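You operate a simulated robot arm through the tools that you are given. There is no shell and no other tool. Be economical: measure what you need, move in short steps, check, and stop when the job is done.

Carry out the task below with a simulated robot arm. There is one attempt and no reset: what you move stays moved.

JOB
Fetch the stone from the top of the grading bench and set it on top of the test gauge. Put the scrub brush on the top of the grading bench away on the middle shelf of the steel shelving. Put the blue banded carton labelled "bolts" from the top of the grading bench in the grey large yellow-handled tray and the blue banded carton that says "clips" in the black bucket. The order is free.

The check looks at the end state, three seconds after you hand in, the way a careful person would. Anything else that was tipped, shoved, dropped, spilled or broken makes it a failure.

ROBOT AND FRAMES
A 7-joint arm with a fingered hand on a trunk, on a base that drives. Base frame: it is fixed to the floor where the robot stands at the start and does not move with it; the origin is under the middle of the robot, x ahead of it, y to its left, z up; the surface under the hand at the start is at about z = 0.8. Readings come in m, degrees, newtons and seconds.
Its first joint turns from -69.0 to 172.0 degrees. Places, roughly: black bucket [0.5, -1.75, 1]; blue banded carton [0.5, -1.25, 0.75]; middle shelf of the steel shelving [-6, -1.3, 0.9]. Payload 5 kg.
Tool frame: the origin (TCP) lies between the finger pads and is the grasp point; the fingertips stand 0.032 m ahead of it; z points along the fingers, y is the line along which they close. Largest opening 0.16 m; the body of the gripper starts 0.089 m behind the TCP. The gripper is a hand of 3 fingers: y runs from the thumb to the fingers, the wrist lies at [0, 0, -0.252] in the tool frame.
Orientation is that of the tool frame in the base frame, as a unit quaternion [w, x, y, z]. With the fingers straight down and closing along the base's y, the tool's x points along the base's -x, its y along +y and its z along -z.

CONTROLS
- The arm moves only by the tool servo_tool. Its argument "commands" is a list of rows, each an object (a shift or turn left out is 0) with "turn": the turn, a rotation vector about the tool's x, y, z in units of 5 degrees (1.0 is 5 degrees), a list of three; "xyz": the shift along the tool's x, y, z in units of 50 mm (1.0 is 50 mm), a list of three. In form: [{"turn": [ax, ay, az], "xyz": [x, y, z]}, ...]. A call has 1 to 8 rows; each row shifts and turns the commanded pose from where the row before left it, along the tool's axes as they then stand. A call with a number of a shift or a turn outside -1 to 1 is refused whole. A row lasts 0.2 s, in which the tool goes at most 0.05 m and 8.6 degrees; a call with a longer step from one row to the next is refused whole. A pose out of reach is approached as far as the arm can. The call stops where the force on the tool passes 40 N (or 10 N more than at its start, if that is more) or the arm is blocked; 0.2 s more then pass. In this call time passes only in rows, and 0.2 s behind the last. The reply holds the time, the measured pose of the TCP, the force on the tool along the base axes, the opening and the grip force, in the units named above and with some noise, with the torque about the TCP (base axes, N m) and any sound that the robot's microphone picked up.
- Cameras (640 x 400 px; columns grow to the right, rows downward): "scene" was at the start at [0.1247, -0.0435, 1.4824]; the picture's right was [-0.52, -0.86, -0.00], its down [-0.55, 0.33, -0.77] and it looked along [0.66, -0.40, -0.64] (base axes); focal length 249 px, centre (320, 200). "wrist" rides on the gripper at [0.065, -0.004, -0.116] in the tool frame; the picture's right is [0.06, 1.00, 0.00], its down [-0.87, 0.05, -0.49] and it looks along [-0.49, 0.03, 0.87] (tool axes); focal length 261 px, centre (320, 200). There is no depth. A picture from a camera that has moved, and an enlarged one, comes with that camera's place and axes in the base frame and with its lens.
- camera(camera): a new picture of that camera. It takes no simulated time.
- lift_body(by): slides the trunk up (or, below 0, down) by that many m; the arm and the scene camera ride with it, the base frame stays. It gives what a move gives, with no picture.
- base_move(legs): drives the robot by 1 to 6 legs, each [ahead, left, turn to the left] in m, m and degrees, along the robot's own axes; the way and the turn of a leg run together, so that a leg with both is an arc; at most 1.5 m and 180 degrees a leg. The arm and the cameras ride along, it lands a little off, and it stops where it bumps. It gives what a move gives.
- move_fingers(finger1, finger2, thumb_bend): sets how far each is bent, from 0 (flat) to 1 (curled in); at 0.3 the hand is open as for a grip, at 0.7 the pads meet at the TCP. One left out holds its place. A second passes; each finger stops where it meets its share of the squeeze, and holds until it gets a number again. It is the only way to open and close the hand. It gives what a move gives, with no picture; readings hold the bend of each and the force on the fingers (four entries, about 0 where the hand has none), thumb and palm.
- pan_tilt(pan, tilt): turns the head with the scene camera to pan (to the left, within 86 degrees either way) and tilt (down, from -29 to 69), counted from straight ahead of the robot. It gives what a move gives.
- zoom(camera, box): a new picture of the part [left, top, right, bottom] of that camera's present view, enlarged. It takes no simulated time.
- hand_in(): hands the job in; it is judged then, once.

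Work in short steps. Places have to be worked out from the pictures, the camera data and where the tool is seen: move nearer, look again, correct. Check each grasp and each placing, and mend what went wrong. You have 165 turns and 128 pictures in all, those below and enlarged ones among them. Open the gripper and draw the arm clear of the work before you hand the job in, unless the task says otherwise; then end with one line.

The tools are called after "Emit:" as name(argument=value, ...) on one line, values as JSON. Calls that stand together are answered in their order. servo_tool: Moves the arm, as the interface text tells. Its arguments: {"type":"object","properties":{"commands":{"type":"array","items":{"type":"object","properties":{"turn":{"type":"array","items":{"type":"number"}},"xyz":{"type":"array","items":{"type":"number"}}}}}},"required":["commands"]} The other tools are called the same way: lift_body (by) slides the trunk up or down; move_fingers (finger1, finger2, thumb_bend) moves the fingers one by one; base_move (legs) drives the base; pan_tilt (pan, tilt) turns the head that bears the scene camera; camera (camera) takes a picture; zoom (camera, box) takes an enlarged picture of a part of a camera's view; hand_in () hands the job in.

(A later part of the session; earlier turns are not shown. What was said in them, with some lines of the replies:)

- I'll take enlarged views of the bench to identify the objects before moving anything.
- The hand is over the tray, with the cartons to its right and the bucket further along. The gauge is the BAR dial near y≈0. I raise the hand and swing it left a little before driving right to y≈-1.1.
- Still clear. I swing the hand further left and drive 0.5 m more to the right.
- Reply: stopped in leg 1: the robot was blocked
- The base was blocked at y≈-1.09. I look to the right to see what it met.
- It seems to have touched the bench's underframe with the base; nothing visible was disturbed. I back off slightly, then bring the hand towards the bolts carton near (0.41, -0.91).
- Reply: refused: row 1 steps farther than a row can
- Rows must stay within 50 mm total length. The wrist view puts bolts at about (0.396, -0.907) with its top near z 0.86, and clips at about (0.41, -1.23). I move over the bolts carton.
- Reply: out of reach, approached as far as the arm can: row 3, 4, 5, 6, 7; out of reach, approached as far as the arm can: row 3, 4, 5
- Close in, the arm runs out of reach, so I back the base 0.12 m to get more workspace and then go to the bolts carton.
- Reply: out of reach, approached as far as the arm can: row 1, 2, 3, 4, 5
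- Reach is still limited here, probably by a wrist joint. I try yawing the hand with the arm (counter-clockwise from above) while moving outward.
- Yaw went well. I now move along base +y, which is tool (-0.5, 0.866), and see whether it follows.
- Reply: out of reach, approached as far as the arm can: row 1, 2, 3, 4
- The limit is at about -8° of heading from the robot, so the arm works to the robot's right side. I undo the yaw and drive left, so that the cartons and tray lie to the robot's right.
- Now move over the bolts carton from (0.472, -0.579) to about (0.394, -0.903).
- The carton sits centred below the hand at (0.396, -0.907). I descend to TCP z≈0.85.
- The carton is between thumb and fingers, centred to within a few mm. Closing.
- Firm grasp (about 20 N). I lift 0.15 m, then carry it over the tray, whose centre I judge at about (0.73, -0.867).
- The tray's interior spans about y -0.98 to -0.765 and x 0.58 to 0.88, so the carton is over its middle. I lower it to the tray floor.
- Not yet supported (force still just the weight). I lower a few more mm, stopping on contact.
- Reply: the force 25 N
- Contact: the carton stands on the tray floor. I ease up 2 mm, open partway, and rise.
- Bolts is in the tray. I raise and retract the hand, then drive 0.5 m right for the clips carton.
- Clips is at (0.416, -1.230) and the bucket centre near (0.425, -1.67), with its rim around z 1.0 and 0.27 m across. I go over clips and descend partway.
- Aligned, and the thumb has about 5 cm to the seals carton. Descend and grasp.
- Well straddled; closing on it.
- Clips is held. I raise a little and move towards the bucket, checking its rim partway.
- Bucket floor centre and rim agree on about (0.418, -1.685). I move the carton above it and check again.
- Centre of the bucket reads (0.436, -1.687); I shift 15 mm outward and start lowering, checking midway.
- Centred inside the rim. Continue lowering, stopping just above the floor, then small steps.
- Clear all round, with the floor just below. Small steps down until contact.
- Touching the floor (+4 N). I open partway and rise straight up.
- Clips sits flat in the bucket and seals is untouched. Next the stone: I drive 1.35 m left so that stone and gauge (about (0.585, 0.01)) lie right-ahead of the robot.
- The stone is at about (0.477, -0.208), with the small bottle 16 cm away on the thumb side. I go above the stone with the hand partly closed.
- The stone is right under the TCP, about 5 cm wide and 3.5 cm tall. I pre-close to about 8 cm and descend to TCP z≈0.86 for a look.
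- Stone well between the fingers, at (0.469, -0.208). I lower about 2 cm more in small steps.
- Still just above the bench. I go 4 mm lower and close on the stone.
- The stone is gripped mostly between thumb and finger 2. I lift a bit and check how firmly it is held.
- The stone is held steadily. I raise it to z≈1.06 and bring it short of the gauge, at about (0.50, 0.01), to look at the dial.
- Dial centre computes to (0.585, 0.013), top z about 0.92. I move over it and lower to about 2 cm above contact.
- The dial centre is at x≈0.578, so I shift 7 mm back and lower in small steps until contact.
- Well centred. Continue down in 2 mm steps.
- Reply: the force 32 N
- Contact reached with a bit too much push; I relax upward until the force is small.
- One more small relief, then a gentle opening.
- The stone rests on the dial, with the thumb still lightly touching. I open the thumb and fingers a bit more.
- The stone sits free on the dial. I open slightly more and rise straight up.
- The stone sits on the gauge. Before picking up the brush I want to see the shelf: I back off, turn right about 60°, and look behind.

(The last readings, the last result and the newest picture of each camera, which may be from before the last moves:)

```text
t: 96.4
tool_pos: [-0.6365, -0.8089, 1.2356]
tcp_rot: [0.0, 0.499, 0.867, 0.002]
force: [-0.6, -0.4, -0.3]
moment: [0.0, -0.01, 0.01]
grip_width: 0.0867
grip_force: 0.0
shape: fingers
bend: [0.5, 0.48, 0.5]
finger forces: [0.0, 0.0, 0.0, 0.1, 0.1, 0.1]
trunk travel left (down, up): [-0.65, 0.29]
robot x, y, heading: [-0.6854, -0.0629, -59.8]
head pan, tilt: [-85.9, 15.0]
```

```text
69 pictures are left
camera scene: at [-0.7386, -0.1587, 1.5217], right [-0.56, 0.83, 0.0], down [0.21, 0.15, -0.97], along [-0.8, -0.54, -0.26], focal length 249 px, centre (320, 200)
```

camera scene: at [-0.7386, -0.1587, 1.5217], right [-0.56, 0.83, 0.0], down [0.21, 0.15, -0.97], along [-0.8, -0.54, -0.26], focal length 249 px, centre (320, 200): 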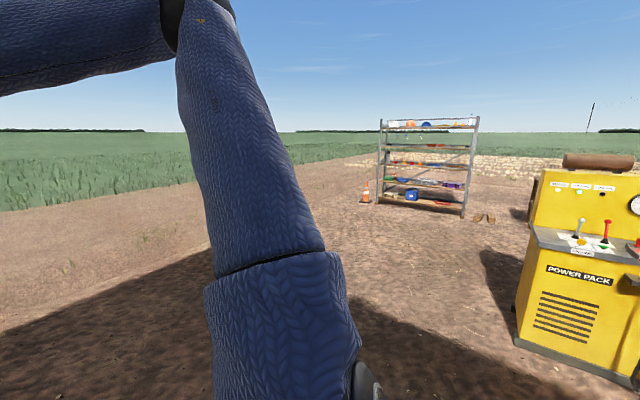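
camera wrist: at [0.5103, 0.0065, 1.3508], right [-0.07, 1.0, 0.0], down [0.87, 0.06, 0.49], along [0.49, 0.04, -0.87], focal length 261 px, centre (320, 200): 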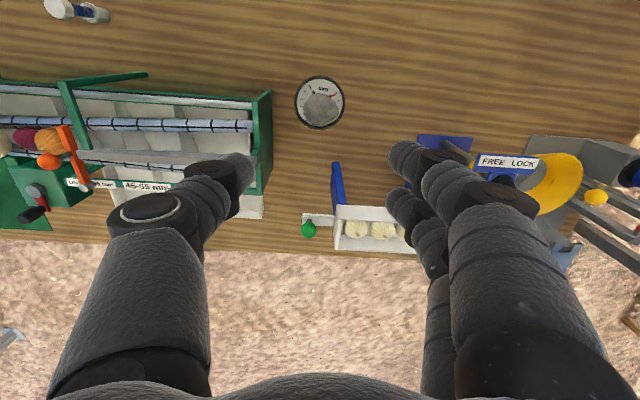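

Emit:
zoom(camera="scene", box=[350, 105, 500, 230])

```text
3.20 times, centred on (425, 168) of scene
camera zoom: at [-0.7386, -0.1587, 1.5217], right [-0.56, 0.83, 0.0], down [0.21, 0.15, -0.97], along [-0.8, -0.54, -0.26], focal length 796 px, centre (-16, 304)
```

zoom: 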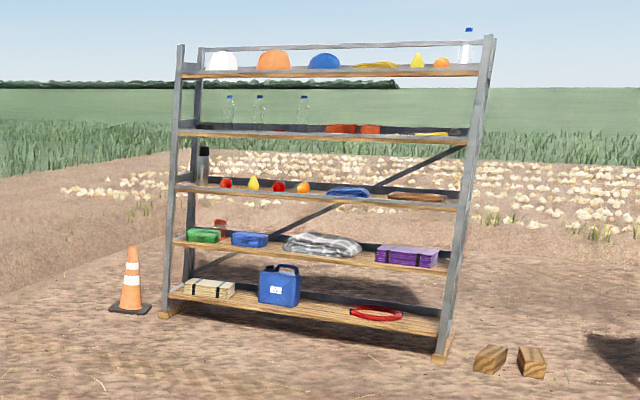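

The shelving has five boards. The middle one (third) holds a bottle, fruit, a blue cloth and a brown item; the boards are about 0.35 m apart. A 45° forward-tilted grasp will therefore suit both pickup and placing. I return to the bench for the brush at about (0.34, -0.55).

Emit:
base_move(legs=[[0, 0, 59.9], [0.36, -0.14, 0]])

Emit:
servo_tool(commands=[{"turn": [0, -1, 0]}, {"turn": [0, -1, 0]}, {"turn": [0, -1, 0]}, {"turn": [0, -1, 0]}, {"turn": [0, -1, 0]}, {"turn": [0, -1, 0]}, {"turn": [0, -1, 0]}, {"turn": [0, -1, 0]}])

Emit:
pan_tilt(pan=-25, tilt=45)

Emit:
camera(camera="scene")

Emit:
camera(camera="wrist")

```text
t: 101.4
tool_pos: [0.3363, -0.5567, 1.2345]
tcp_rot: [-0.001, 0.011, 1.0, 0.003]
force: [1.0, 0.3, -0.4]
moment: [0.04, 0.06, -0.01]
grip_width: 0.0865
grip_force: 0.1
shape: fingers
bend: [0.5, 0.48, 0.5]
finger forces: [0.0, 0.0, 0.0, 0.1, 0.0, 0.0]
trunk travel left (down, up): [-0.65, 0.29]
robot x, y, heading: [-0.3252, -0.2074, -1.4]
head pan, tilt: [-85.9, 15.0]
```

```text
t: 103.2
tool_pos: [0.3353, -0.5573, 1.2371]
tcp_rot: [0.342, 0.012, 0.939, -0.003]
force: [0.3, 0.0, 0.5]
moment: [0.0, -0.04, -0.03]
grip_width: 0.0866
grip_force: 0.1
shape: fingers
bend: [0.5, 0.48, 0.5]
finger forces: [0.0, 0.0, 0.1, 0.0, 0.0, 0.0]
trunk travel left (down, up): [-0.65, 0.29]
robot x, y, heading: [-0.3278, -0.2093, -1.3]
head pan, tilt: [-85.9, 15.0]
```

```text
t: 104.5
tool_pos: [0.3343, -0.5571, 1.2356]
tcp_rot: [0.343, 0.012, 0.939, -0.003]
force: [-0.9, -0.1, 0.4]
moment: [0.0, -0.01, 0.03]
grip_width: 0.0868
grip_force: 0.1
shape: fingers
bend: [0.5, 0.48, 0.5]
finger forces: [0.1, 0.0, 0.0, 0.1, 0.1, 0.0]
trunk travel left (down, up): [-0.65, 0.29]
robot x, y, heading: [-0.3265, -0.2128, -1.4]
head pan, tilt: [-25.0, 45.0]
```

```text
67 pictures are left
camera scene: at [-0.2031, -0.2478, 1.475], right [-0.45, -0.9, 0.0], down [-0.63, 0.31, -0.71], along [0.63, -0.31, -0.71], focal length 249 px, centre (320, 200)
```

scene: 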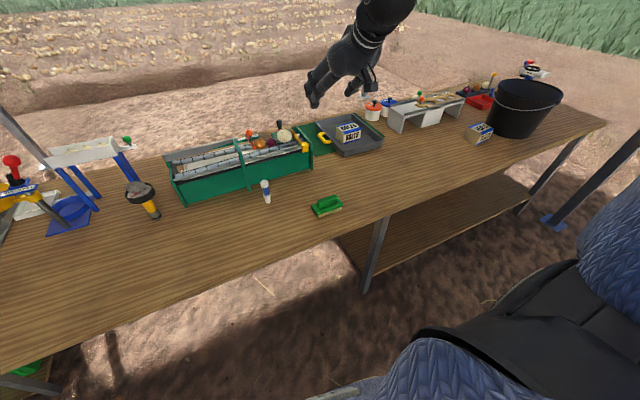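

```text
66 pictures are left
camera wrist: at [0.2105, -0.5579, 1.281], right [-0.02, 1.0, -0.04], down [0.35, 0.04, 0.94], along [0.94, 0.01, -0.35], focal length 261 px, centre (320, 200)
```

wrist: 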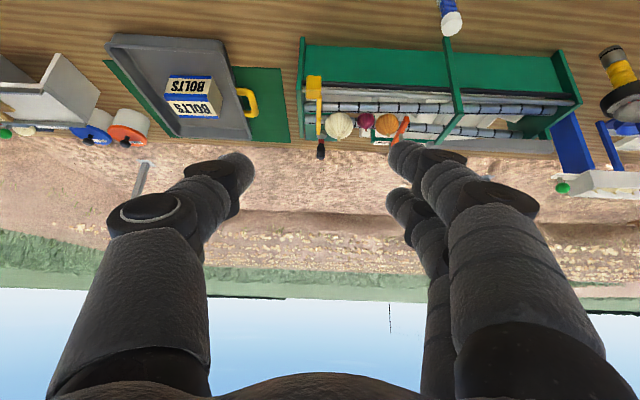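

The tilt works. I zoom in on the brush.

Emit:
zoom(camera="scene", box=[290, 180, 370, 230])

```text
8.00 times, centred on (330, 205) of scene
camera zoom: at [-0.2031, -0.2478, 1.475], right [-0.45, -0.9, 0.0], down [-0.63, 0.31, -0.71], along [0.63, -0.31, -0.71], focal length 1989 px, centre (240, 160)
```

zoom: 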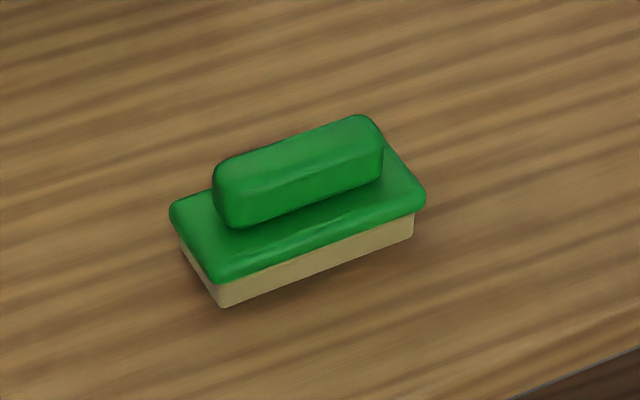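

The brush is about 0.106 m long along y, centred at (0.339, -0.545), platform top ≈0.83 and handle top ≈0.855. I reduce the tilt to 20°, open the hand, and descend over it.

Emit:
move_fingers(finger1=0.3, finger2=0.3, thumb_bend=0.3)

Emit:
servo_tool(commands=[{"turn": [0, 1, 0]}, {"turn": [0, 1, 0]}, {"turn": [0, 1, 0]}, {"turn": [0, 1, 0]}])

Emit:
servo_tool(commands=[{"xyz": [0.33, 0.04, 0.9]}, {"xyz": [0.33, 0.04, 0.9]}, {"xyz": [0.33, 0.04, 0.9]}, {"xyz": [0.33, 0.04, 0.9]}, {"xyz": [0.33, 0.04, 0.9]}])

Emit:
camera(camera="wrist")

Emit:
zoom(camera="scene", box=[250, 110, 410, 240])

```text
t: 105.5
tool_pos: [0.3339, -0.556, 1.2344]
tcp_rot: [0.342, 0.011, 0.94, -0.002]
force: [0.0, -0.7, 0.7]
moment: [0.01, 0.0, -0.02]
grip_width: 0.1677
grip_force: 0.0
shape: fingers
bend: [0.3, 0.3, 0.3]
finger forces: [0.0, 0.0, 0.1, 0.0, 0.0, 0.1]
trunk travel left (down, up): [-0.65, 0.29]
robot x, y, heading: [-0.3262, -0.2113, -1.4]
head pan, tilt: [-25.0, 45.0]
```

```text
t: 106.5
tool_pos: [0.3349, -0.556, 1.2348]
tcp_rot: [0.172, 0.012, 0.985, 0.0]
force: [0.8, 1.0, 0.2]
moment: [-0.02, 0.01, 0.0]
grip_width: 0.1676
grip_force: 0.1
shape: fingers
bend: [0.3, 0.3, 0.3]
finger forces: [0.0, 0.0, 0.0, 0.0, 0.0, 0.0]
trunk travel left (down, up): [-0.65, 0.29]
robot x, y, heading: [-0.3253, -0.2112, -1.7]
head pan, tilt: [-25.0, 45.0]
```

```text
t: 107.7
tool_pos: [0.3348, -0.547, 0.9949]
tcp_rot: [0.172, 0.013, 0.985, 0.001]
force: [-0.2, 0.1, 0.1]
moment: [0.02, 0.01, 0.01]
grip_width: 0.1679
grip_force: 0.1
shape: fingers
bend: [0.3, 0.3, 0.3]
finger forces: [0.0, 0.0, 0.1, 0.0, 0.0, 0.0]
trunk travel left (down, up): [-0.65, 0.29]
robot x, y, heading: [-0.3272, -0.2094, -1.5]
head pan, tilt: [-25.0, 45.0]
```

```text
64 pictures are left
camera wrist: at [0.2352, -0.5482, 1.0795], right [-0.03, 1.0, -0.02], down [0.65, 0.04, 0.76], along [0.76, 0.01, -0.65], focal length 261 px, centre (320, 200)
```

wrist: 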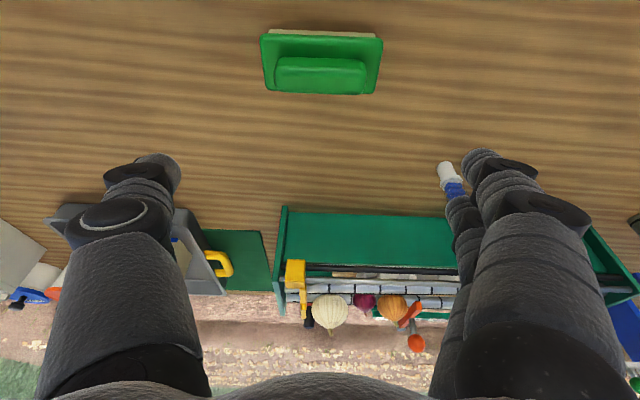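

```text
3.08 times, centred on (330, 175) of scene
camera zoom: at [-0.2014, -0.2483, 1.4748], right [-0.44, -0.9, 0.0], down [-0.63, 0.32, -0.71], along [0.63, -0.31, -0.71], focal length 765 px, centre (289, 277)
```

zoom: 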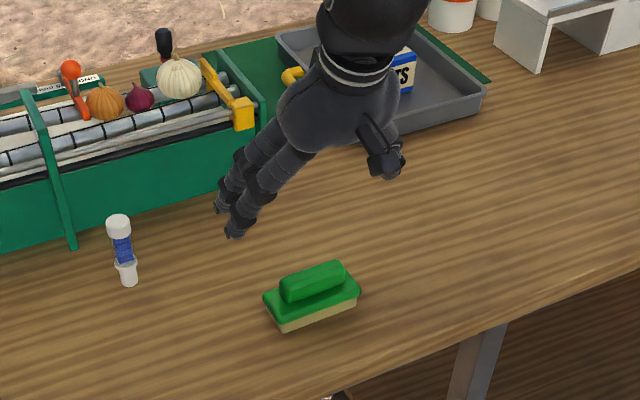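

Brush centre from the wrist view is (0.338, -0.549), so alignment is good. I descend to about 2 cm above the grasp height.

Emit:
servo_tool(commands=[{"xyz": [0.4, -0.02, 0.86]}, {"xyz": [0.36, -0.02, 0.88]}, {"xyz": [0.27, 0, 0.7]}])

Emit:
camera(camera="wrist")

Emit:
zoom(camera="scene", box=[280, 150, 380, 230])

```text
t: 108.5
tool_pos: [0.3284, -0.5489, 0.8635]
tcp_rot: [0.172, 0.012, 0.985, -0.001]
force: [1.0, -0.6, -0.3]
moment: [0.01, 0.01, 0.04]
grip_width: 0.1674
grip_force: 0.0
shape: fingers
bend: [0.3, 0.3, 0.3]
finger forces: [0.0, 0.0, 0.0, 0.1, 0.0, 0.0]
trunk travel left (down, up): [-0.65, 0.29]
robot x, y, heading: [-0.3283, -0.2103, -1.4]
head pan, tilt: [-25.0, 45.0]
```

```text
62 pictures are left
camera wrist: at [0.228, -0.5504, 0.9479], right [-0.03, 1.0, -0.02], down [0.65, 0.04, 0.76], along [0.76, 0.02, -0.65], focal length 261 px, centre (320, 200)
```

wrist: 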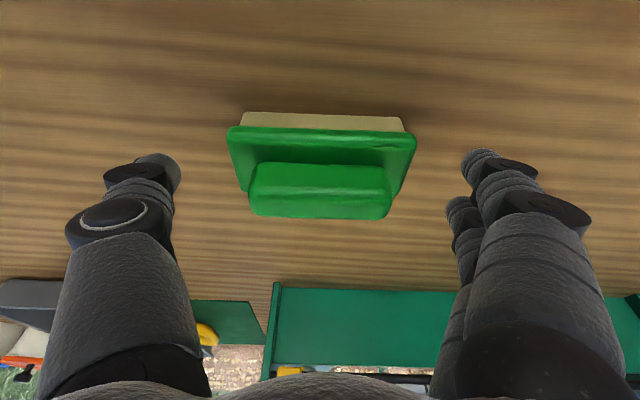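

```text
5.00 times, centred on (330, 190) of scene
camera zoom: at [-0.2013, -0.2484, 1.4748], right [-0.44, -0.9, 0.0], down [-0.63, 0.32, -0.71], along [0.63, -0.31, -0.71], focal length 1243 px, centre (270, 250)
```

zoom: 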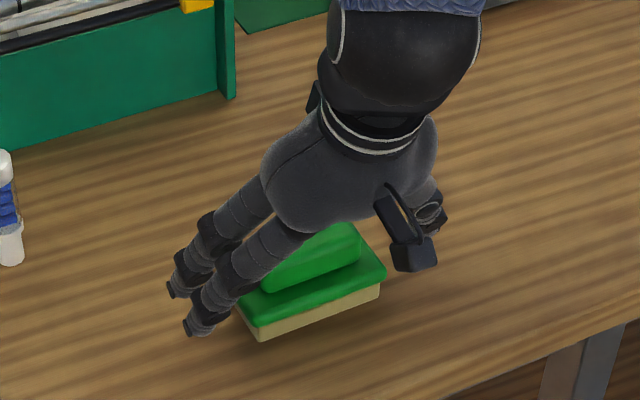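

Centred between fingers. I lower another 16 mm carefully.

Emit:
servo_tool(commands=[{"xyz": [0.07, 0, 0.19]}, {"xyz": [0.04, 0, 0.1]}])

Emit:
zoom(camera="scene", box=[290, 165, 370, 225])

```text
t: 109.1
tool_pos: [0.328, -0.5465, 0.8484]
tcp_rot: [0.174, 0.012, 0.985, 0.0]
force: [0.6, -0.1, -0.3]
moment: [-0.02, -0.05, 0.0]
grip_width: 0.1678
grip_force: 0.1
shape: fingers
bend: [0.3, 0.3, 0.3]
finger forces: [0.0, 0.0, 0.0, 0.1, 0.0, 0.0]
trunk travel left (down, up): [-0.65, 0.29]
robot x, y, heading: [-0.3317, -0.2136, -1.4]
head pan, tilt: [-25.0, 45.0]
```

```text
6.67 times, centred on (330, 195) of scene
camera zoom: at [-0.2035, -0.2475, 1.475], right [-0.44, -0.9, 0.0], down [-0.63, 0.31, -0.71], along [0.63, -0.31, -0.71], focal length 1658 px, centre (253, 233)
```

zoom: 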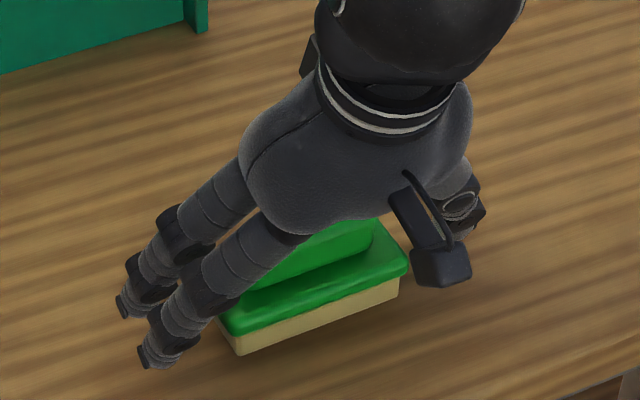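

Good height, no contact. Closing on the brush ends.

Emit:
move_fingers(finger1=0.7, finger2=0.7, thumb_bend=0.7)

Emit:
camera(camera="wrist")

```text
t: 110.1
tool_pos: [0.3278, -0.5481, 0.8481]
tcp_rot: [0.174, 0.012, 0.985, 0.0]
force: [0.6, -0.6, 2.3]
moment: [-0.03, -0.06, -0.01]
grip_width: 0.1126
grip_force: 19.6
shape: fingers
bend: [0.43, 0.43, 0.5]
finger forces: [9.6, 9.6, 0.1, 0.0, 20.2, 0.0]
trunk travel left (down, up): [-0.65, 0.29]
robot x, y, heading: [-0.3238, -0.2098, -1.7]
head pan, tilt: [-25.0, 45.0]
```

```text
59 pictures are left
camera wrist: at [0.2269, -0.5492, 0.9338], right [-0.04, 1.0, -0.02], down [0.65, 0.04, 0.76], along [0.76, 0.01, -0.65], focal length 261 px, centre (320, 200)
```

wrist: 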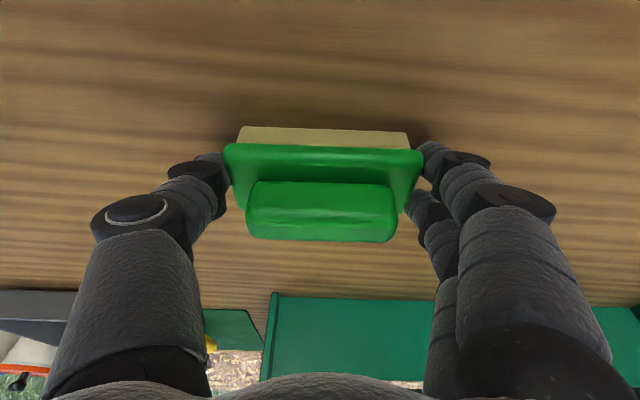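

All three digits are loaded evenly (20 N). Lift and check.

Emit:
servo_tool(commands=[{"xyz": [-0.17, 0, -0.45]}, {"xyz": [-0.33, 0, -0.9]}, {"xyz": [-0.33, 0, -0.9]}, {"xyz": [-0.33, 0, -0.9]}, {"xyz": [-0.33, 0, -0.9]}, {"xyz": [-0.33, 0, -0.9]}])

Emit:
camera(camera="wrist")

```text
t: 111.5
tool_pos: [0.3268, -0.5475, 1.1136]
tcp_rot: [0.174, 0.011, 0.985, 0.0]
force: [-1.6, 0.1, 0.0]
moment: [-0.03, 0.02, 0.01]
grip_width: 0.1126
grip_force: 19.9
shape: fingers
bend: [0.43, 0.43, 0.5]
finger forces: [9.9, 9.8, 0.1, 0.0, 19.6, 0.0]
trunk travel left (down, up): [-0.65, 0.29]
robot x, y, heading: [-0.328, -0.2105, -1.3]
head pan, tilt: [-25.0, 45.0]
```

```text
58 pictures are left
camera wrist: at [0.2251, -0.5491, 1.1986], right [-0.03, 1.0, -0.02], down [0.65, 0.04, 0.76], along [0.76, 0.01, -0.65], focal length 261 px, centre (320, 200)
```

wrist: 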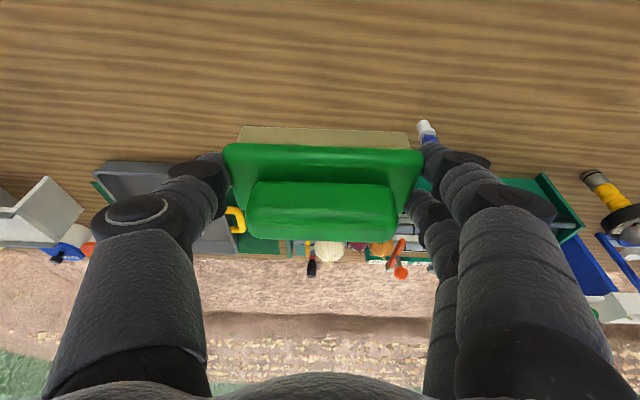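

Brush secure. I back off, turn around to face the shelving, shift to y≈-1.2, and look along the way before driving on.

Emit:
base_move(legs=[[-0.6, 0, 0], [0, 0, -178.6], [0, 1.0, 0]])

Emit:
pan_tilt(pan=0, tilt=20)

Emit:
camera(camera="scene")

```text
t: 127.0
tool_pos: [-1.5848, -0.8769, 1.1119]
tcp_rot: [0.003, 0.985, 0.006, -0.173]
force: [-0.3, -0.7, -1.2]
moment: [0.01, -0.01, 0.03]
grip_width: 0.112
grip_force: 18.4
shape: fingers
bend: [0.43, 0.43, 0.5]
finger forces: [9.3, 9.0, 0.0, 0.0, 18.4, 0.0]
trunk travel left (down, up): [-0.65, 0.29]
robot x, y, heading: [-0.9214, -1.1912, -179.4]
head pan, tilt: [-25.0, 45.0]
```

```text
t: 127.9
tool_pos: [-1.5848, -0.8767, 1.1123]
tcp_rot: [0.003, 0.985, 0.006, -0.174]
force: [0.7, -0.2, -0.7]
moment: [-0.02, -0.03, -0.01]
grip_width: 0.112
grip_force: 17.7
shape: fingers
bend: [0.43, 0.43, 0.5]
finger forces: [9.4, 9.1, 0.0, 0.1, 18.4, 0.0]
trunk travel left (down, up): [-0.65, 0.29]
robot x, y, heading: [-0.9181, -1.186, -179.5]
head pan, tilt: [0.0, 20.0]
```

```text
57 pictures are left
camera scene: at [-1.0603, -1.1899, 1.5135], right [-0.01, 1.0, 0.0], down [0.34, 0.0, -0.94], along [-0.94, -0.01, -0.34], focal length 249 px, centre (320, 200)
```

scene: 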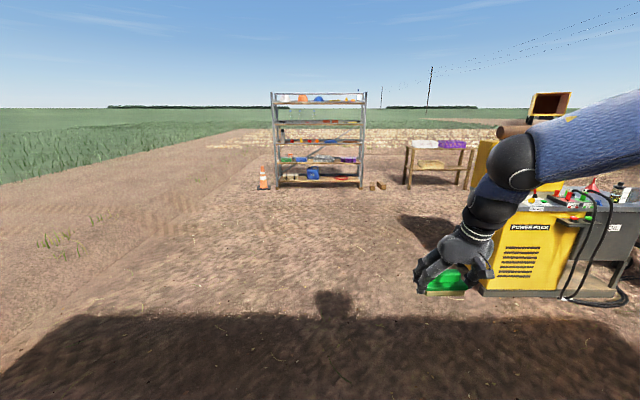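

The way is clear. Drive ahead 3.6 m to about x -4.5 and look at the shelf.

Emit:
base_move(legs=[[1.5, 0, -0.5], [1.5, 0, 0], [0.6, 0, 0]])

Emit:
camera(camera="scene")

```text
t: 145.3
tool_pos: [-5.182, -0.9499, 1.1111]
tcp_rot: [0.004, 0.985, 0.01, -0.172]
force: [0.7, 0.1, -0.6]
moment: [0.02, -0.02, 0.01]
grip_width: 0.1122
grip_force: 17.8
shape: fingers
bend: [0.43, 0.43, 0.5]
finger forces: [9.3, 9.1, 0.0, 0.0, 18.3, 0.0]
trunk travel left (down, up): [-0.65, 0.29]
robot x, y, heading: [-4.516, -1.2527, -178.7]
head pan, tilt: [0.0, 20.0]
```

```text
56 pictures are left
camera scene: at [-4.6541, -1.2574, 1.5135], right [-0.02, 1.0, 0.0], down [0.34, 0.01, -0.94], along [-0.94, -0.02, -0.34], focal length 249 px, centre (320, 200)
```

scene: 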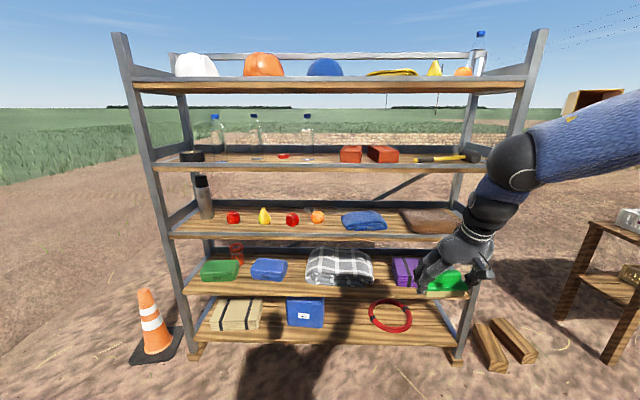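

Emit:
zoom(camera="scene", box=[160, 130, 500, 300])

```text
1.88 times, centred on (330, 215) of scene
camera zoom: at [-4.6541, -1.2574, 1.5135], right [-0.02, 1.0, 0.0], down [0.34, 0.01, -0.94], along [-0.94, -0.02, -0.34], focal length 468 px, centre (301, 172)
```

zoom: 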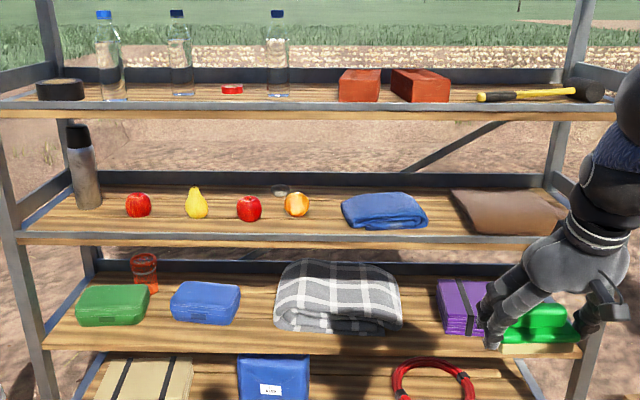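

On the middle board the free spot is the front-left area between the flask and the first apple (y≈-1.9, front edge x≈-5.84). The arm works on the robot's right, which is +y here, so I shift left to y≈-2.2 and look from nearer.

Emit:
base_move(legs=[[0, 0.95, -1.3], [0.3, 0, 0]])

Emit:
pan_tilt(pan=-15, tilt=30)

Emit:
camera(camera="scene")

Emit:
camera(camera="wrist")

```text
t: 151.9
tool_pos: [-5.4677, -1.8951, 1.1114]
tcp_rot: [0.002, 0.985, 0.003, -0.174]
force: [-1.1, -0.6, -0.8]
moment: [-0.02, -0.02, -0.03]
grip_width: 0.1118
grip_force: 18.0
shape: fingers
bend: [0.43, 0.43, 0.5]
finger forces: [9.3, 9.2, 0.0, 0.1, 18.2, 0.0]
trunk travel left (down, up): [-0.65, 0.29]
robot x, y, heading: [-4.8009, -2.2152, -179.6]
head pan, tilt: [0.0, 20.0]
```

```text
t: 152.7
tool_pos: [-5.4668, -1.896, 1.1119]
tcp_rot: [0.002, 0.985, 0.003, -0.174]
force: [0.3, 0.3, -0.8]
moment: [-0.01, -0.03, -0.02]
grip_width: 0.1122
grip_force: 18.4
shape: fingers
bend: [0.43, 0.43, 0.5]
finger forces: [9.2, 9.1, 0.0, 0.0, 18.4, 0.0]
trunk travel left (down, up): [-0.65, 0.29]
robot x, y, heading: [-4.8015, -2.2132, -179.7]
head pan, tilt: [-15.0, 30.0]
```

```text
54 pictures are left
camera scene: at [-4.9377, -2.1884, 1.4976], right [0.25, 0.97, 0.0], down [0.48, -0.13, -0.87], along [-0.84, 0.22, -0.5], focal length 249 px, centre (320, 200)
```

scene: 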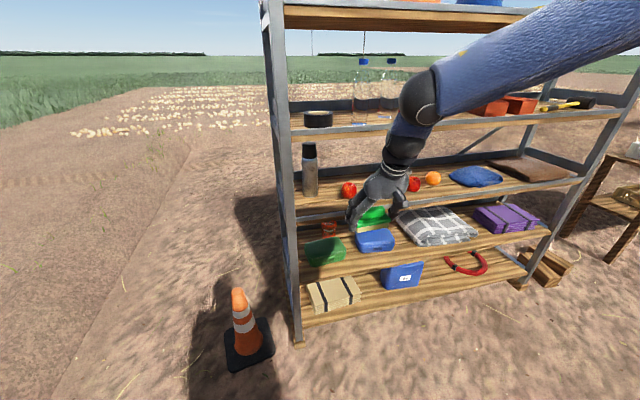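

```text
53 pictures are left
camera wrist: at [-5.3654, -1.8904, 1.1975], right [0.06, -1.0, -0.02], down [-0.65, -0.06, 0.76], along [-0.76, -0.04, -0.65], focal length 261 px, centre (320, 200)
```

wrist: 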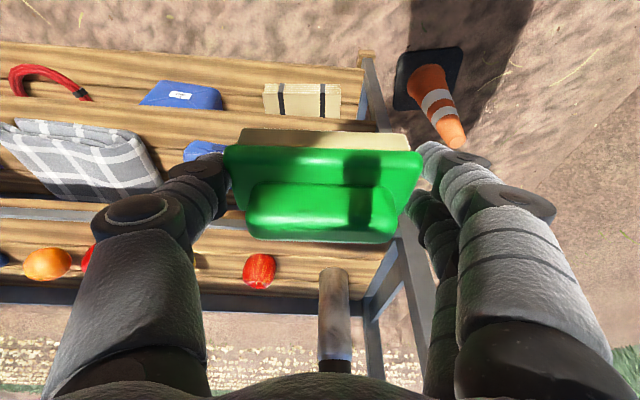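

The target spot is clear: brush centre about (-5.895, -1.935), between flask and apple, with the front edge at x≈-5.84. I move the base 0.15 m closer, tilt 10° more to 30°, and lower the hand to just above board level, still outside the shelf.

Emit:
base_move(legs=[[0.13, 0, 0]])

Emit:
servo_tool(commands=[{"turn": [0, -1, 0]}, {"turn": [0, -1, 0]}, {"xyz": [0.45, 0.2, 0.8]}, {"xyz": [0.45, 0.2, 0.8]}])

Emit:
camera(camera="wrist")

Emit:
camera(camera="scene")

```text
t: 154.0
tool_pos: [-5.5995, -1.8962, 1.1098]
tcp_rot: [0.002, 0.985, 0.003, -0.173]
force: [-0.1, -0.2, -2.4]
moment: [0.0, -0.03, -0.02]
grip_width: 0.1123
grip_force: 18.4
shape: fingers
bend: [0.43, 0.43, 0.5]
finger forces: [9.3, 9.0, 0.0, 0.0, 18.4, 0.0]
trunk travel left (down, up): [-0.65, 0.29]
robot x, y, heading: [-4.9358, -2.2122, -179.6]
head pan, tilt: [-15.0, 30.0]
```

```text
t: 155.0
tool_pos: [-5.5986, -1.9163, 1.0189]
tcp_rot: [0.003, 0.966, 0.003, -0.259]
force: [-0.1, -0.2, -1.1]
moment: [0.05, -0.03, 0.0]
grip_width: 0.1121
grip_force: 18.2
shape: fingers
bend: [0.43, 0.43, 0.5]
finger forces: [9.4, 9.1, 0.0, 0.1, 18.5, 0.0]
trunk travel left (down, up): [-0.65, 0.29]
robot x, y, heading: [-4.9332, -2.2114, -179.7]
head pan, tilt: [-15.0, 30.0]
```

```text
52 pictures are left
camera wrist: at [-5.4845, -1.9109, 1.085], right [0.06, -1.0, -0.03], down [-0.51, -0.05, 0.86], along [-0.86, -0.04, -0.51], focal length 261 px, centre (320, 200)
```

wrist: 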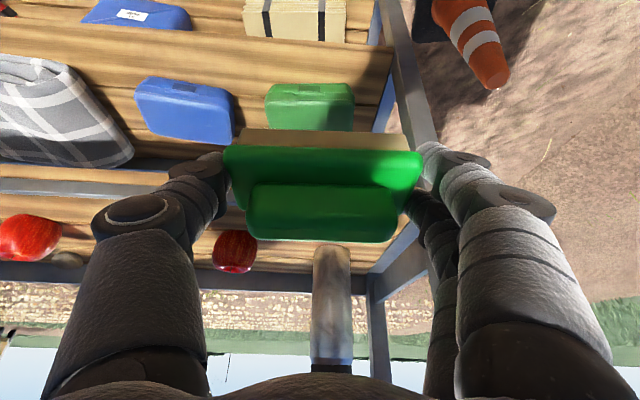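

```text
51 pictures are left
camera scene: at [-5.0699, -2.1886, 1.4975], right [0.25, 0.97, 0.0], down [0.48, -0.13, -0.87], along [-0.84, 0.22, -0.5], focal length 249 px, centre (320, 200)
```

scene: 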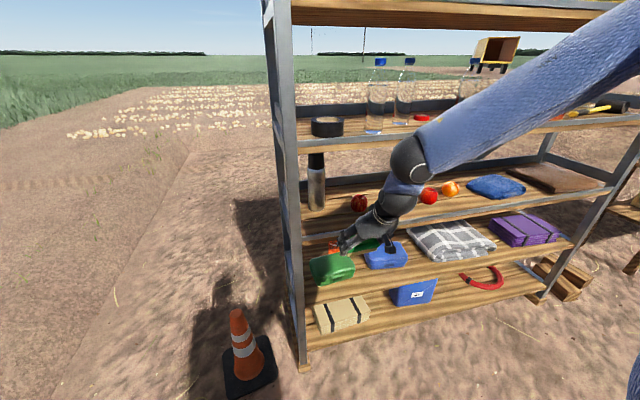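

All clear so far. I advance about 0.18 m horizontally and check clearance to the upper board.

Emit:
servo_tool(commands=[{"xyz": [-0.8, 0.1, 0.46]}, {"xyz": [-0.8, 0.1, 0.46]}, {"xyz": [-0.8, 0.1, 0.46]}, {"xyz": [-0.8, 0.1, 0.46]}])

Emit:
camera(camera="wrist")

Emit:
pan_tilt(pan=-20, tilt=22)

Emit:
camera(camera="scene")

```text
t: 156.0
tool_pos: [-5.7827, -1.9393, 1.0191]
tcp_rot: [0.002, 0.966, 0.003, -0.258]
force: [-0.2, -0.5, -1.9]
moment: [-0.02, -0.05, -0.02]
grip_width: 0.1121
grip_force: 18.6
shape: fingers
bend: [0.43, 0.43, 0.5]
finger forces: [9.3, 9.0, 0.0, 0.0, 18.3, 0.0]
trunk travel left (down, up): [-0.65, 0.29]
robot x, y, heading: [-4.9321, -2.2132, -179.7]
head pan, tilt: [-15.0, 30.0]
```

```text
50 pictures are left
camera wrist: at [-5.669, -1.9323, 1.0859], right [0.06, -1.0, -0.03], down [-0.51, -0.05, 0.86], along [-0.86, -0.04, -0.51], focal length 261 px, centre (320, 200)
```

wrist: 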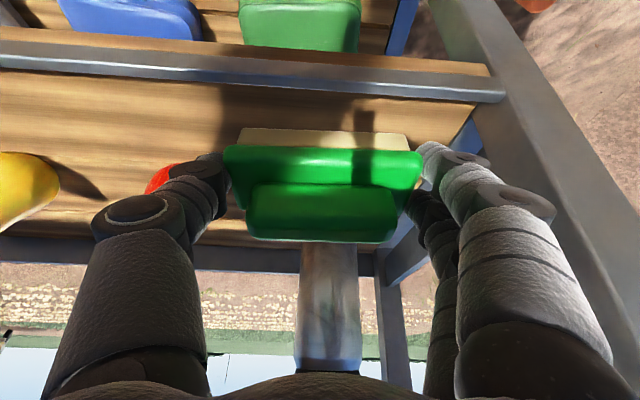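

```text
t: 156.7
tool_pos: [-5.7818, -1.938, 1.0208]
tcp_rot: [0.002, 0.966, 0.002, -0.259]
force: [-0.4, 0.9, -0.7]
moment: [0.02, -0.01, 0.04]
grip_width: 0.1119
grip_force: 18.4
shape: fingers
bend: [0.43, 0.43, 0.5]
finger forces: [9.3, 9.0, 0.1, 0.0, 18.1, 0.0]
trunk travel left (down, up): [-0.65, 0.29]
robot x, y, heading: [-4.9306, -2.2153, -179.9]
head pan, tilt: [-20.0, 22.0]
```

```text
49 pictures are left
camera scene: at [-5.0686, -2.181, 1.5103], right [0.34, 0.94, 0.0], down [0.35, -0.13, -0.93], along [-0.87, 0.31, -0.38], focal length 249 px, centre (320, 200)
```

scene: 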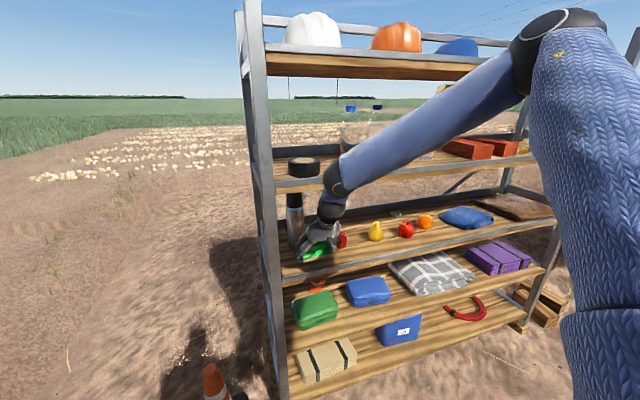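

There's about 3–4 cm between the wrist joint and the second board's edge, so I tilt 5° more for clearance. Then I go in 7 cm and lower 3 cm, and check.

Emit:
servo_tool(commands=[{"turn": [0, -1, 0]}, {"xyz": [-0.57, 0, 0.4]}, {"xyz": [-0.57, 0, 0.4]}, {"xyz": [0.34, 0, 0.49]}])

Emit:
camera(camera="wrist")

Emit:
zoom(camera="scene", box=[240, 130, 440, 290])

```text
t: 157.7
tool_pos: [-5.853, -1.9395, 0.99]
tcp_rot: [0.003, 0.954, 0.003, -0.3]
force: [-0.6, 0.4, -1.0]
moment: [0.04, -0.07, 0.01]
grip_width: 0.112
grip_force: 18.2
shape: fingers
bend: [0.43, 0.43, 0.5]
finger forces: [9.3, 9.0, 0.1, 0.1, 18.3, 0.1]
trunk travel left (down, up): [-0.65, 0.29]
robot x, y, heading: [-4.9353, -2.2134, -179.8]
head pan, tilt: [-20.0, 22.0]
```

```text
48 pictures are left
camera wrist: at [-5.7331, -1.933, 1.0462], right [0.06, -1.0, -0.03], down [-0.43, -0.05, 0.9], along [-0.9, -0.04, -0.43], focal length 261 px, centre (320, 200)
```

wrist: 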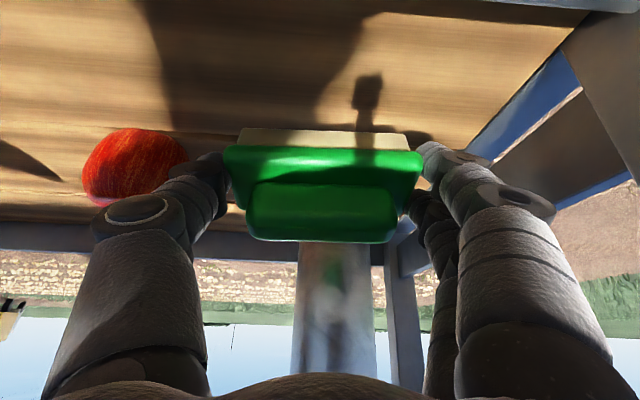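

```text
2.50 times, centred on (340, 210) of scene
camera zoom: at [-5.07, -2.1806, 1.5102], right [0.34, 0.94, 0.0], down [0.35, -0.13, -0.93], along [-0.87, 0.31, -0.38], focal length 622 px, centre (270, 175)
```

zoom: 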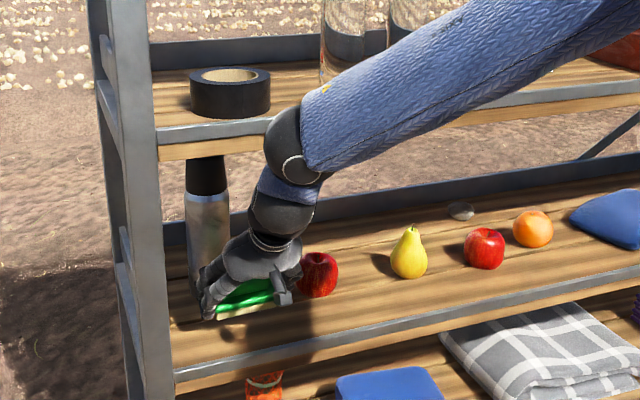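

Clear of flask, apple and upper board, and the brush will sit about 5 cm inside the front edge. Lowering in small steps until it touches.

Emit:
servo_tool(commands=[{"xyz": [0.17, 0, 0.245]}, {"xyz": [0.11, 0, 0.16]}, {"xyz": [0.06, 0, 0.08]}])

Emit:
zoom(camera="scene", box=[280, 210, 380, 280])

```text
t: 158.5
tool_pos: [-5.8518, -1.9382, 0.9605]
tcp_rot: [0.002, 0.954, 0.002, -0.301]
force: [-0.5, -0.7, -1.8]
moment: [0.01, -0.03, -0.01]
grip_width: 0.1123
grip_force: 18.1
shape: fingers
bend: [0.43, 0.43, 0.5]
finger forces: [9.3, 9.0, 0.0, 0.0, 18.3, 0.1]
trunk travel left (down, up): [-0.65, 0.29]
robot x, y, heading: [-4.9321, -2.2161, -179.6]
head pan, tilt: [-20.0, 22.0]
```

```text
5.71 times, centred on (330, 245) of scene
camera zoom: at [-5.0692, -2.1806, 1.5103], right [0.34, 0.94, 0.0], down [0.35, -0.13, -0.93], along [-0.87, 0.31, -0.38], focal length 1421 px, centre (263, -57)
```

zoom: 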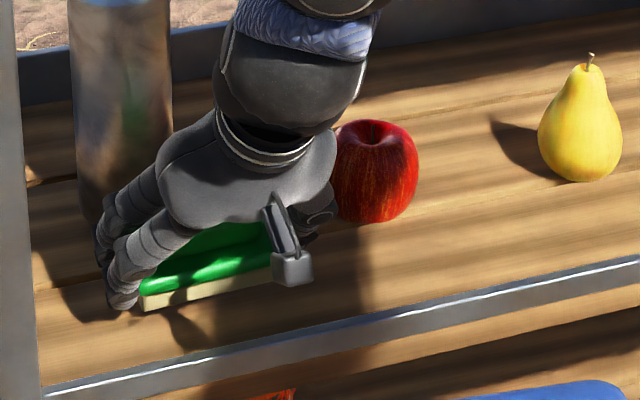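

Not touching yet; continue in 3 mm steps.

Emit:
servo_tool(commands=[{"xyz": [0.034, 0, 0.05]}, {"xyz": [0.034, 0, 0.05]}, {"xyz": [0.034, 0, 0.05]}])

```text
t: 159.3
tool_pos: [-5.8521, -1.9392, 0.9521]
tcp_rot: [0.003, 0.954, 0.003, -0.3]
force: [0.0, 0.1, -1.7]
moment: [-0.01, -0.03, 0.02]
grip_width: 0.1123
grip_force: 18.9
shape: fingers
bend: [0.43, 0.43, 0.5]
finger forces: [9.3, 9.0, 0.0, 0.0, 18.3, 0.1]
trunk travel left (down, up): [-0.65, 0.29]
robot x, y, heading: [-4.9335, -2.2144, -179.5]
head pan, tilt: [-20.0, 22.0]
```

Emit:
servo_tool(commands=[{"xyz": [0.034, 0, 0.05]}, {"xyz": [0.034, 0, 0.05]}])

Emit:
zoom(camera="scene", box=[280, 210, 380, 280])

Emit:
camera(camera="wrist")

```text
t: 159.9
tool_pos: [-5.8528, -1.9378, 0.9485]
tcp_rot: [0.003, 0.953, 0.002, -0.302]
force: [-3.1, 1.8, 11.4]
moment: [-0.17, 0.15, -0.07]
grip_width: 0.1122
grip_force: 17.7
shape: fingers
bend: [0.43, 0.43, 0.5]
finger forces: [7.9, 8.4, 0.0, 0.0, 19.0, 0.0]
trunk travel left (down, up): [-0.65, 0.29]
robot x, y, heading: [-4.9339, -2.2131, -179.8]
head pan, tilt: [-20.0, 22.0]
```

```text
5.71 times, centred on (330, 245) of scene
camera zoom: at [-5.0678, -2.1809, 1.5107], right [0.34, 0.94, 0.0], down [0.35, -0.13, -0.93], along [-0.87, 0.31, -0.37], focal length 1421 px, centre (263, -57)
```

zoom: 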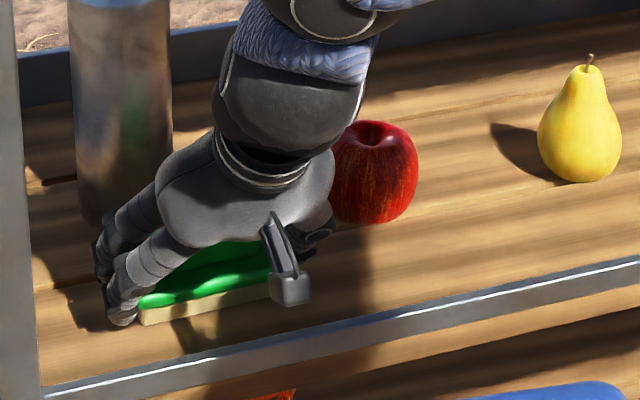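

```text
44 pictures are left
camera wrist: at [-5.7328, -1.9337, 1.0042], right [0.06, -1.0, -0.03], down [-0.43, -0.05, 0.9], along [-0.9, -0.04, -0.43], focal length 261 px, centre (320, 200)
```

wrist: 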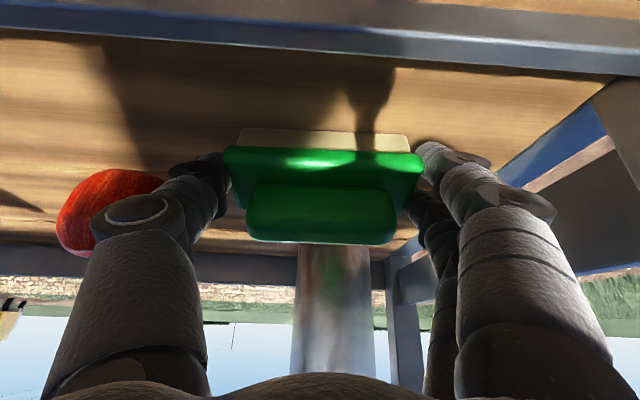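

The rear edge touches the board (about 13 N). I rotate the hand back by 5° to lay the brush flatter, then ease off slightly.

Emit:
servo_tool(commands=[{"xyz": [-0.02, 0, -0.03]}, {"turn": [0, 0.5, 0]}, {"turn": [0, 0.5, 0]}])

Emit:
zoom(camera="scene", box=[240, 130, 440, 290])

```text
t: 160.7
tool_pos: [-5.8525, -1.9388, 0.949]
tcp_rot: [0.002, 0.966, 0.003, -0.258]
force: [-4.0, 0.0, 10.8]
moment: [-0.13, 0.18, -0.08]
grip_width: 0.112
grip_force: 18.8
shape: fingers
bend: [0.43, 0.43, 0.5]
finger forces: [8.8, 9.6, 0.1, 0.0, 18.2, 0.0]
trunk travel left (down, up): [-0.65, 0.29]
robot x, y, heading: [-4.9335, -2.214, -179.8]
head pan, tilt: [-20.0, 22.0]
```

```text
2.50 times, centred on (340, 210) of scene
camera zoom: at [-5.0681, -2.1812, 1.5105], right [0.34, 0.94, 0.0], down [0.35, -0.13, -0.93], along [-0.87, 0.31, -0.37], focal length 622 px, centre (270, 175)
```

zoom: 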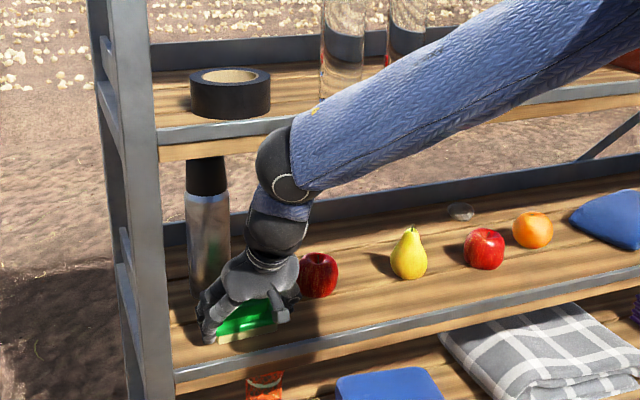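

No sign of touching the board above. Releasing gently.

Emit:
move_fingers(finger1=0.38, finger2=0.38, thumb_bend=0.43)

Emit:
camera(camera="wrist")

Emit:
zoom(camera="scene", box=[280, 210, 380, 280])

```text
t: 161.7
tool_pos: [-5.8531, -1.9384, 0.9479]
tcp_rot: [0.003, 0.966, 0.004, -0.259]
force: [-0.3, 0.1, 0.2]
moment: [0.02, -0.05, 0.02]
grip_width: 0.1252
grip_force: 0.1
shape: fingers
bend: [0.38, 0.38, 0.43]
finger forces: [0.0, 0.1, 0.1, 0.0, 0.1, 0.1]
trunk travel left (down, up): [-0.65, 0.29]
robot x, y, heading: [-4.9316, -2.2125, -180.0]
head pan, tilt: [-20.0, 22.0]
```

```text
42 pictures are left
camera wrist: at [-5.738, -1.9335, 1.0139], right [0.06, -1.0, -0.03], down [-0.51, -0.05, 0.86], along [-0.86, -0.04, -0.51], focal length 261 px, centre (320, 200)
```

wrist: 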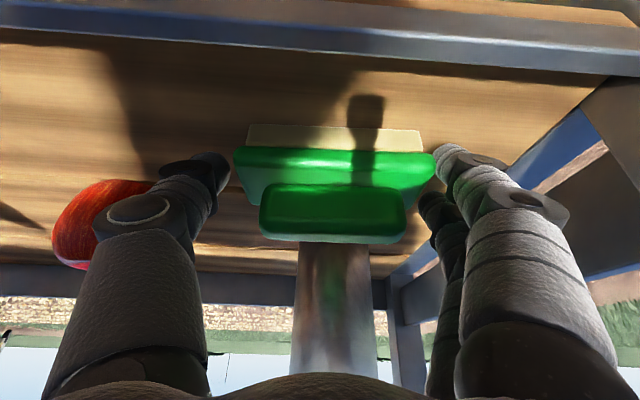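

```text
5.71 times, centred on (330, 245) of scene
camera zoom: at [-5.0686, -2.1808, 1.5104], right [0.34, 0.94, 0.0], down [0.35, -0.13, -0.93], along [-0.87, 0.31, -0.37], focal length 1421 px, centre (263, -57)
```

zoom: 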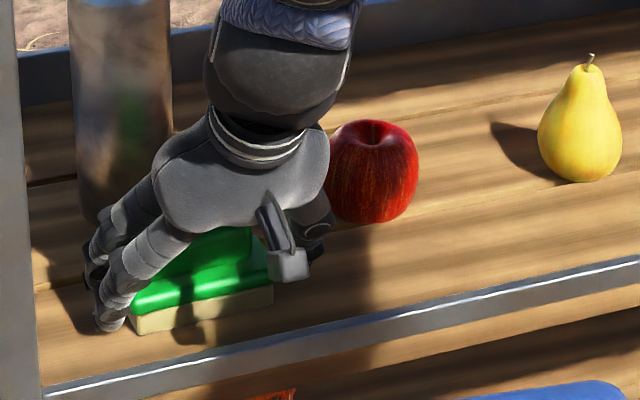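

The brush sits flat. I open the fingers slightly more and withdraw along the tool axis, up and out.

Emit:
move_fingers(finger1=0.34, finger2=0.34, thumb_bend=0.41)

Emit:
servo_tool(commands=[{"xyz": [0, 0, -0.5]}, {"xyz": [0, 0, -0.7]}, {"xyz": [0.5, 0, -0.7]}, {"xyz": [0.8, 0, -0.5]}, {"xyz": [0.86, 0, -0.5]}, {"xyz": [0.86, 0, -0.5]}, {"xyz": [0.86, 0, -0.5]}])

Emit:
camera(camera="wrist")

Emit:
zoom(camera="scene", box=[240, 130, 440, 290])

```text
t: 162.7
tool_pos: [-5.8521, -1.9382, 0.947]
tcp_rot: [0.003, 0.966, 0.003, -0.259]
force: [-0.3, 0.1, 0.1]
moment: [0.01, 0.0, 0.03]
grip_width: 0.1373
grip_force: 0.1
shape: fingers
bend: [0.34, 0.34, 0.41]
finger forces: [0.1, 0.0, 0.0, 0.0, 0.0, 0.0]
trunk travel left (down, up): [-0.65, 0.29]
robot x, y, heading: [-4.9321, -2.2116, -179.6]
head pan, tilt: [-20.0, 22.0]
```

```text
t: 164.3
tool_pos: [-5.5853, -1.9386, 1.0228]
tcp_rot: [0.003, 0.966, 0.004, -0.258]
force: [-0.1, -0.4, -0.1]
moment: [0.0, 0.05, 0.0]
grip_width: 0.1377
grip_force: 0.0
shape: fingers
bend: [0.34, 0.34, 0.41]
finger forces: [0.0, 0.0, 0.0, 0.0, 0.0, 0.1]
trunk travel left (down, up): [-0.65, 0.29]
robot x, y, heading: [-4.9318, -2.2131, -179.7]
head pan, tilt: [-20.0, 22.0]
```

```text
40 pictures are left
camera wrist: at [-5.4703, -1.9333, 1.0882], right [0.06, -1.0, -0.03], down [-0.51, -0.05, 0.86], along [-0.86, -0.04, -0.51], focal length 261 px, centre (320, 200)
```

wrist: 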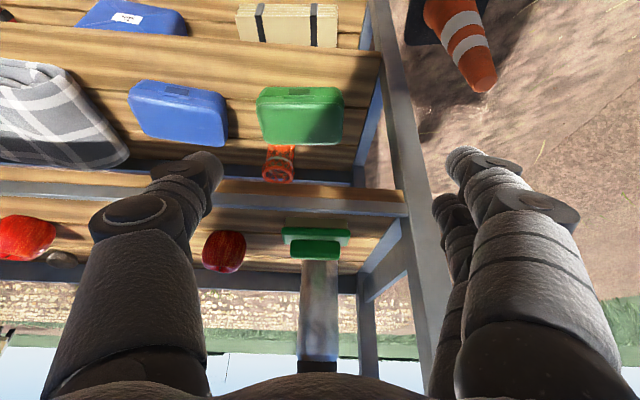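

```text
2.50 times, centred on (340, 210) of scene
camera zoom: at [-5.0672, -2.1811, 1.5105], right [0.34, 0.94, 0.0], down [0.35, -0.13, -0.93], along [-0.87, 0.31, -0.37], focal length 622 px, centre (270, 175)
```

zoom: 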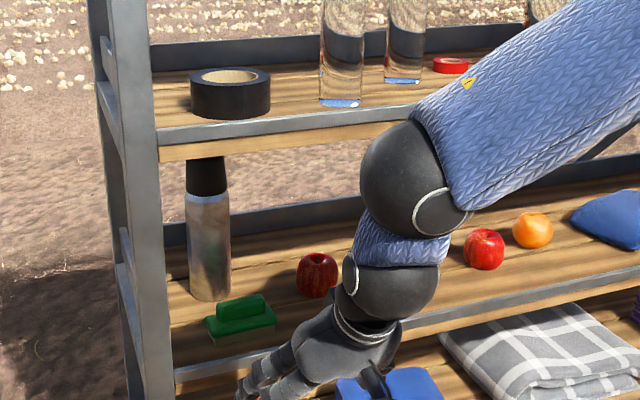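

The brush lies flat on the middle shelf and its neighbours are undisturbed. I back the robot away, open the hand and take a last look.

Emit:
base_move(legs=[[-0.5, 0, 0]])

Emit:
move_fingers(finger1=0.3, finger2=0.3, thumb_bend=0.3)

Emit:
camera(camera="scene")

```text
t: 167.2
tool_pos: [-5.0866, -1.9346, 1.0217]
tcp_rot: [0.002, 0.966, 0.002, -0.259]
force: [0.2, 0.0, -0.4]
moment: [0.02, 0.03, -0.01]
grip_width: 0.1378
grip_force: 0.0
shape: fingers
bend: [0.34, 0.34, 0.41]
finger forces: [0.0, 0.1, 0.0, 0.2, 0.1, 0.0]
trunk travel left (down, up): [-0.65, 0.29]
robot x, y, heading: [-4.4315, -2.2105, -179.9]
head pan, tilt: [-20.0, 22.0]
```

```text
t: 168.2
tool_pos: [-5.0878, -1.9345, 1.0219]
tcp_rot: [0.002, 0.966, 0.002, -0.259]
force: [0.2, -0.4, -0.1]
moment: [-0.03, 0.0, 0.01]
grip_width: 0.1677
grip_force: 0.2
shape: fingers
bend: [0.3, 0.3, 0.3]
finger forces: [0.1, 0.0, 0.0, 0.1, 0.0, 0.1]
trunk travel left (down, up): [-0.65, 0.29]
robot x, y, heading: [-4.4313, -2.2127, -179.8]
head pan, tilt: [-20.0, 22.0]
```

```text
38 pictures are left
camera scene: at [-4.5704, -2.1779, 1.5104], right [0.34, 0.94, 0.0], down [0.35, -0.13, -0.93], along [-0.87, 0.31, -0.37], focal length 249 px, centre (320, 200)
```

scene: 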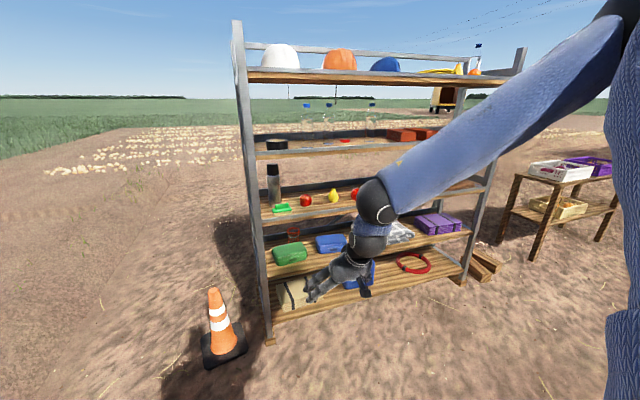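

Every item is in place, the hand is open and the arm is clear, so I hand in.

Emit:
hand_in()

```text
The job is handed in.
```

The job is handed in: the stone is on the test gauge, the bolts carton is in the grey tray, the clips carton is in the black bucket, and the scrub brush is on the middle shelf. Early on, the base was stopped once by something unseen, probably the bench's underframe; nothing visible was disturbed.
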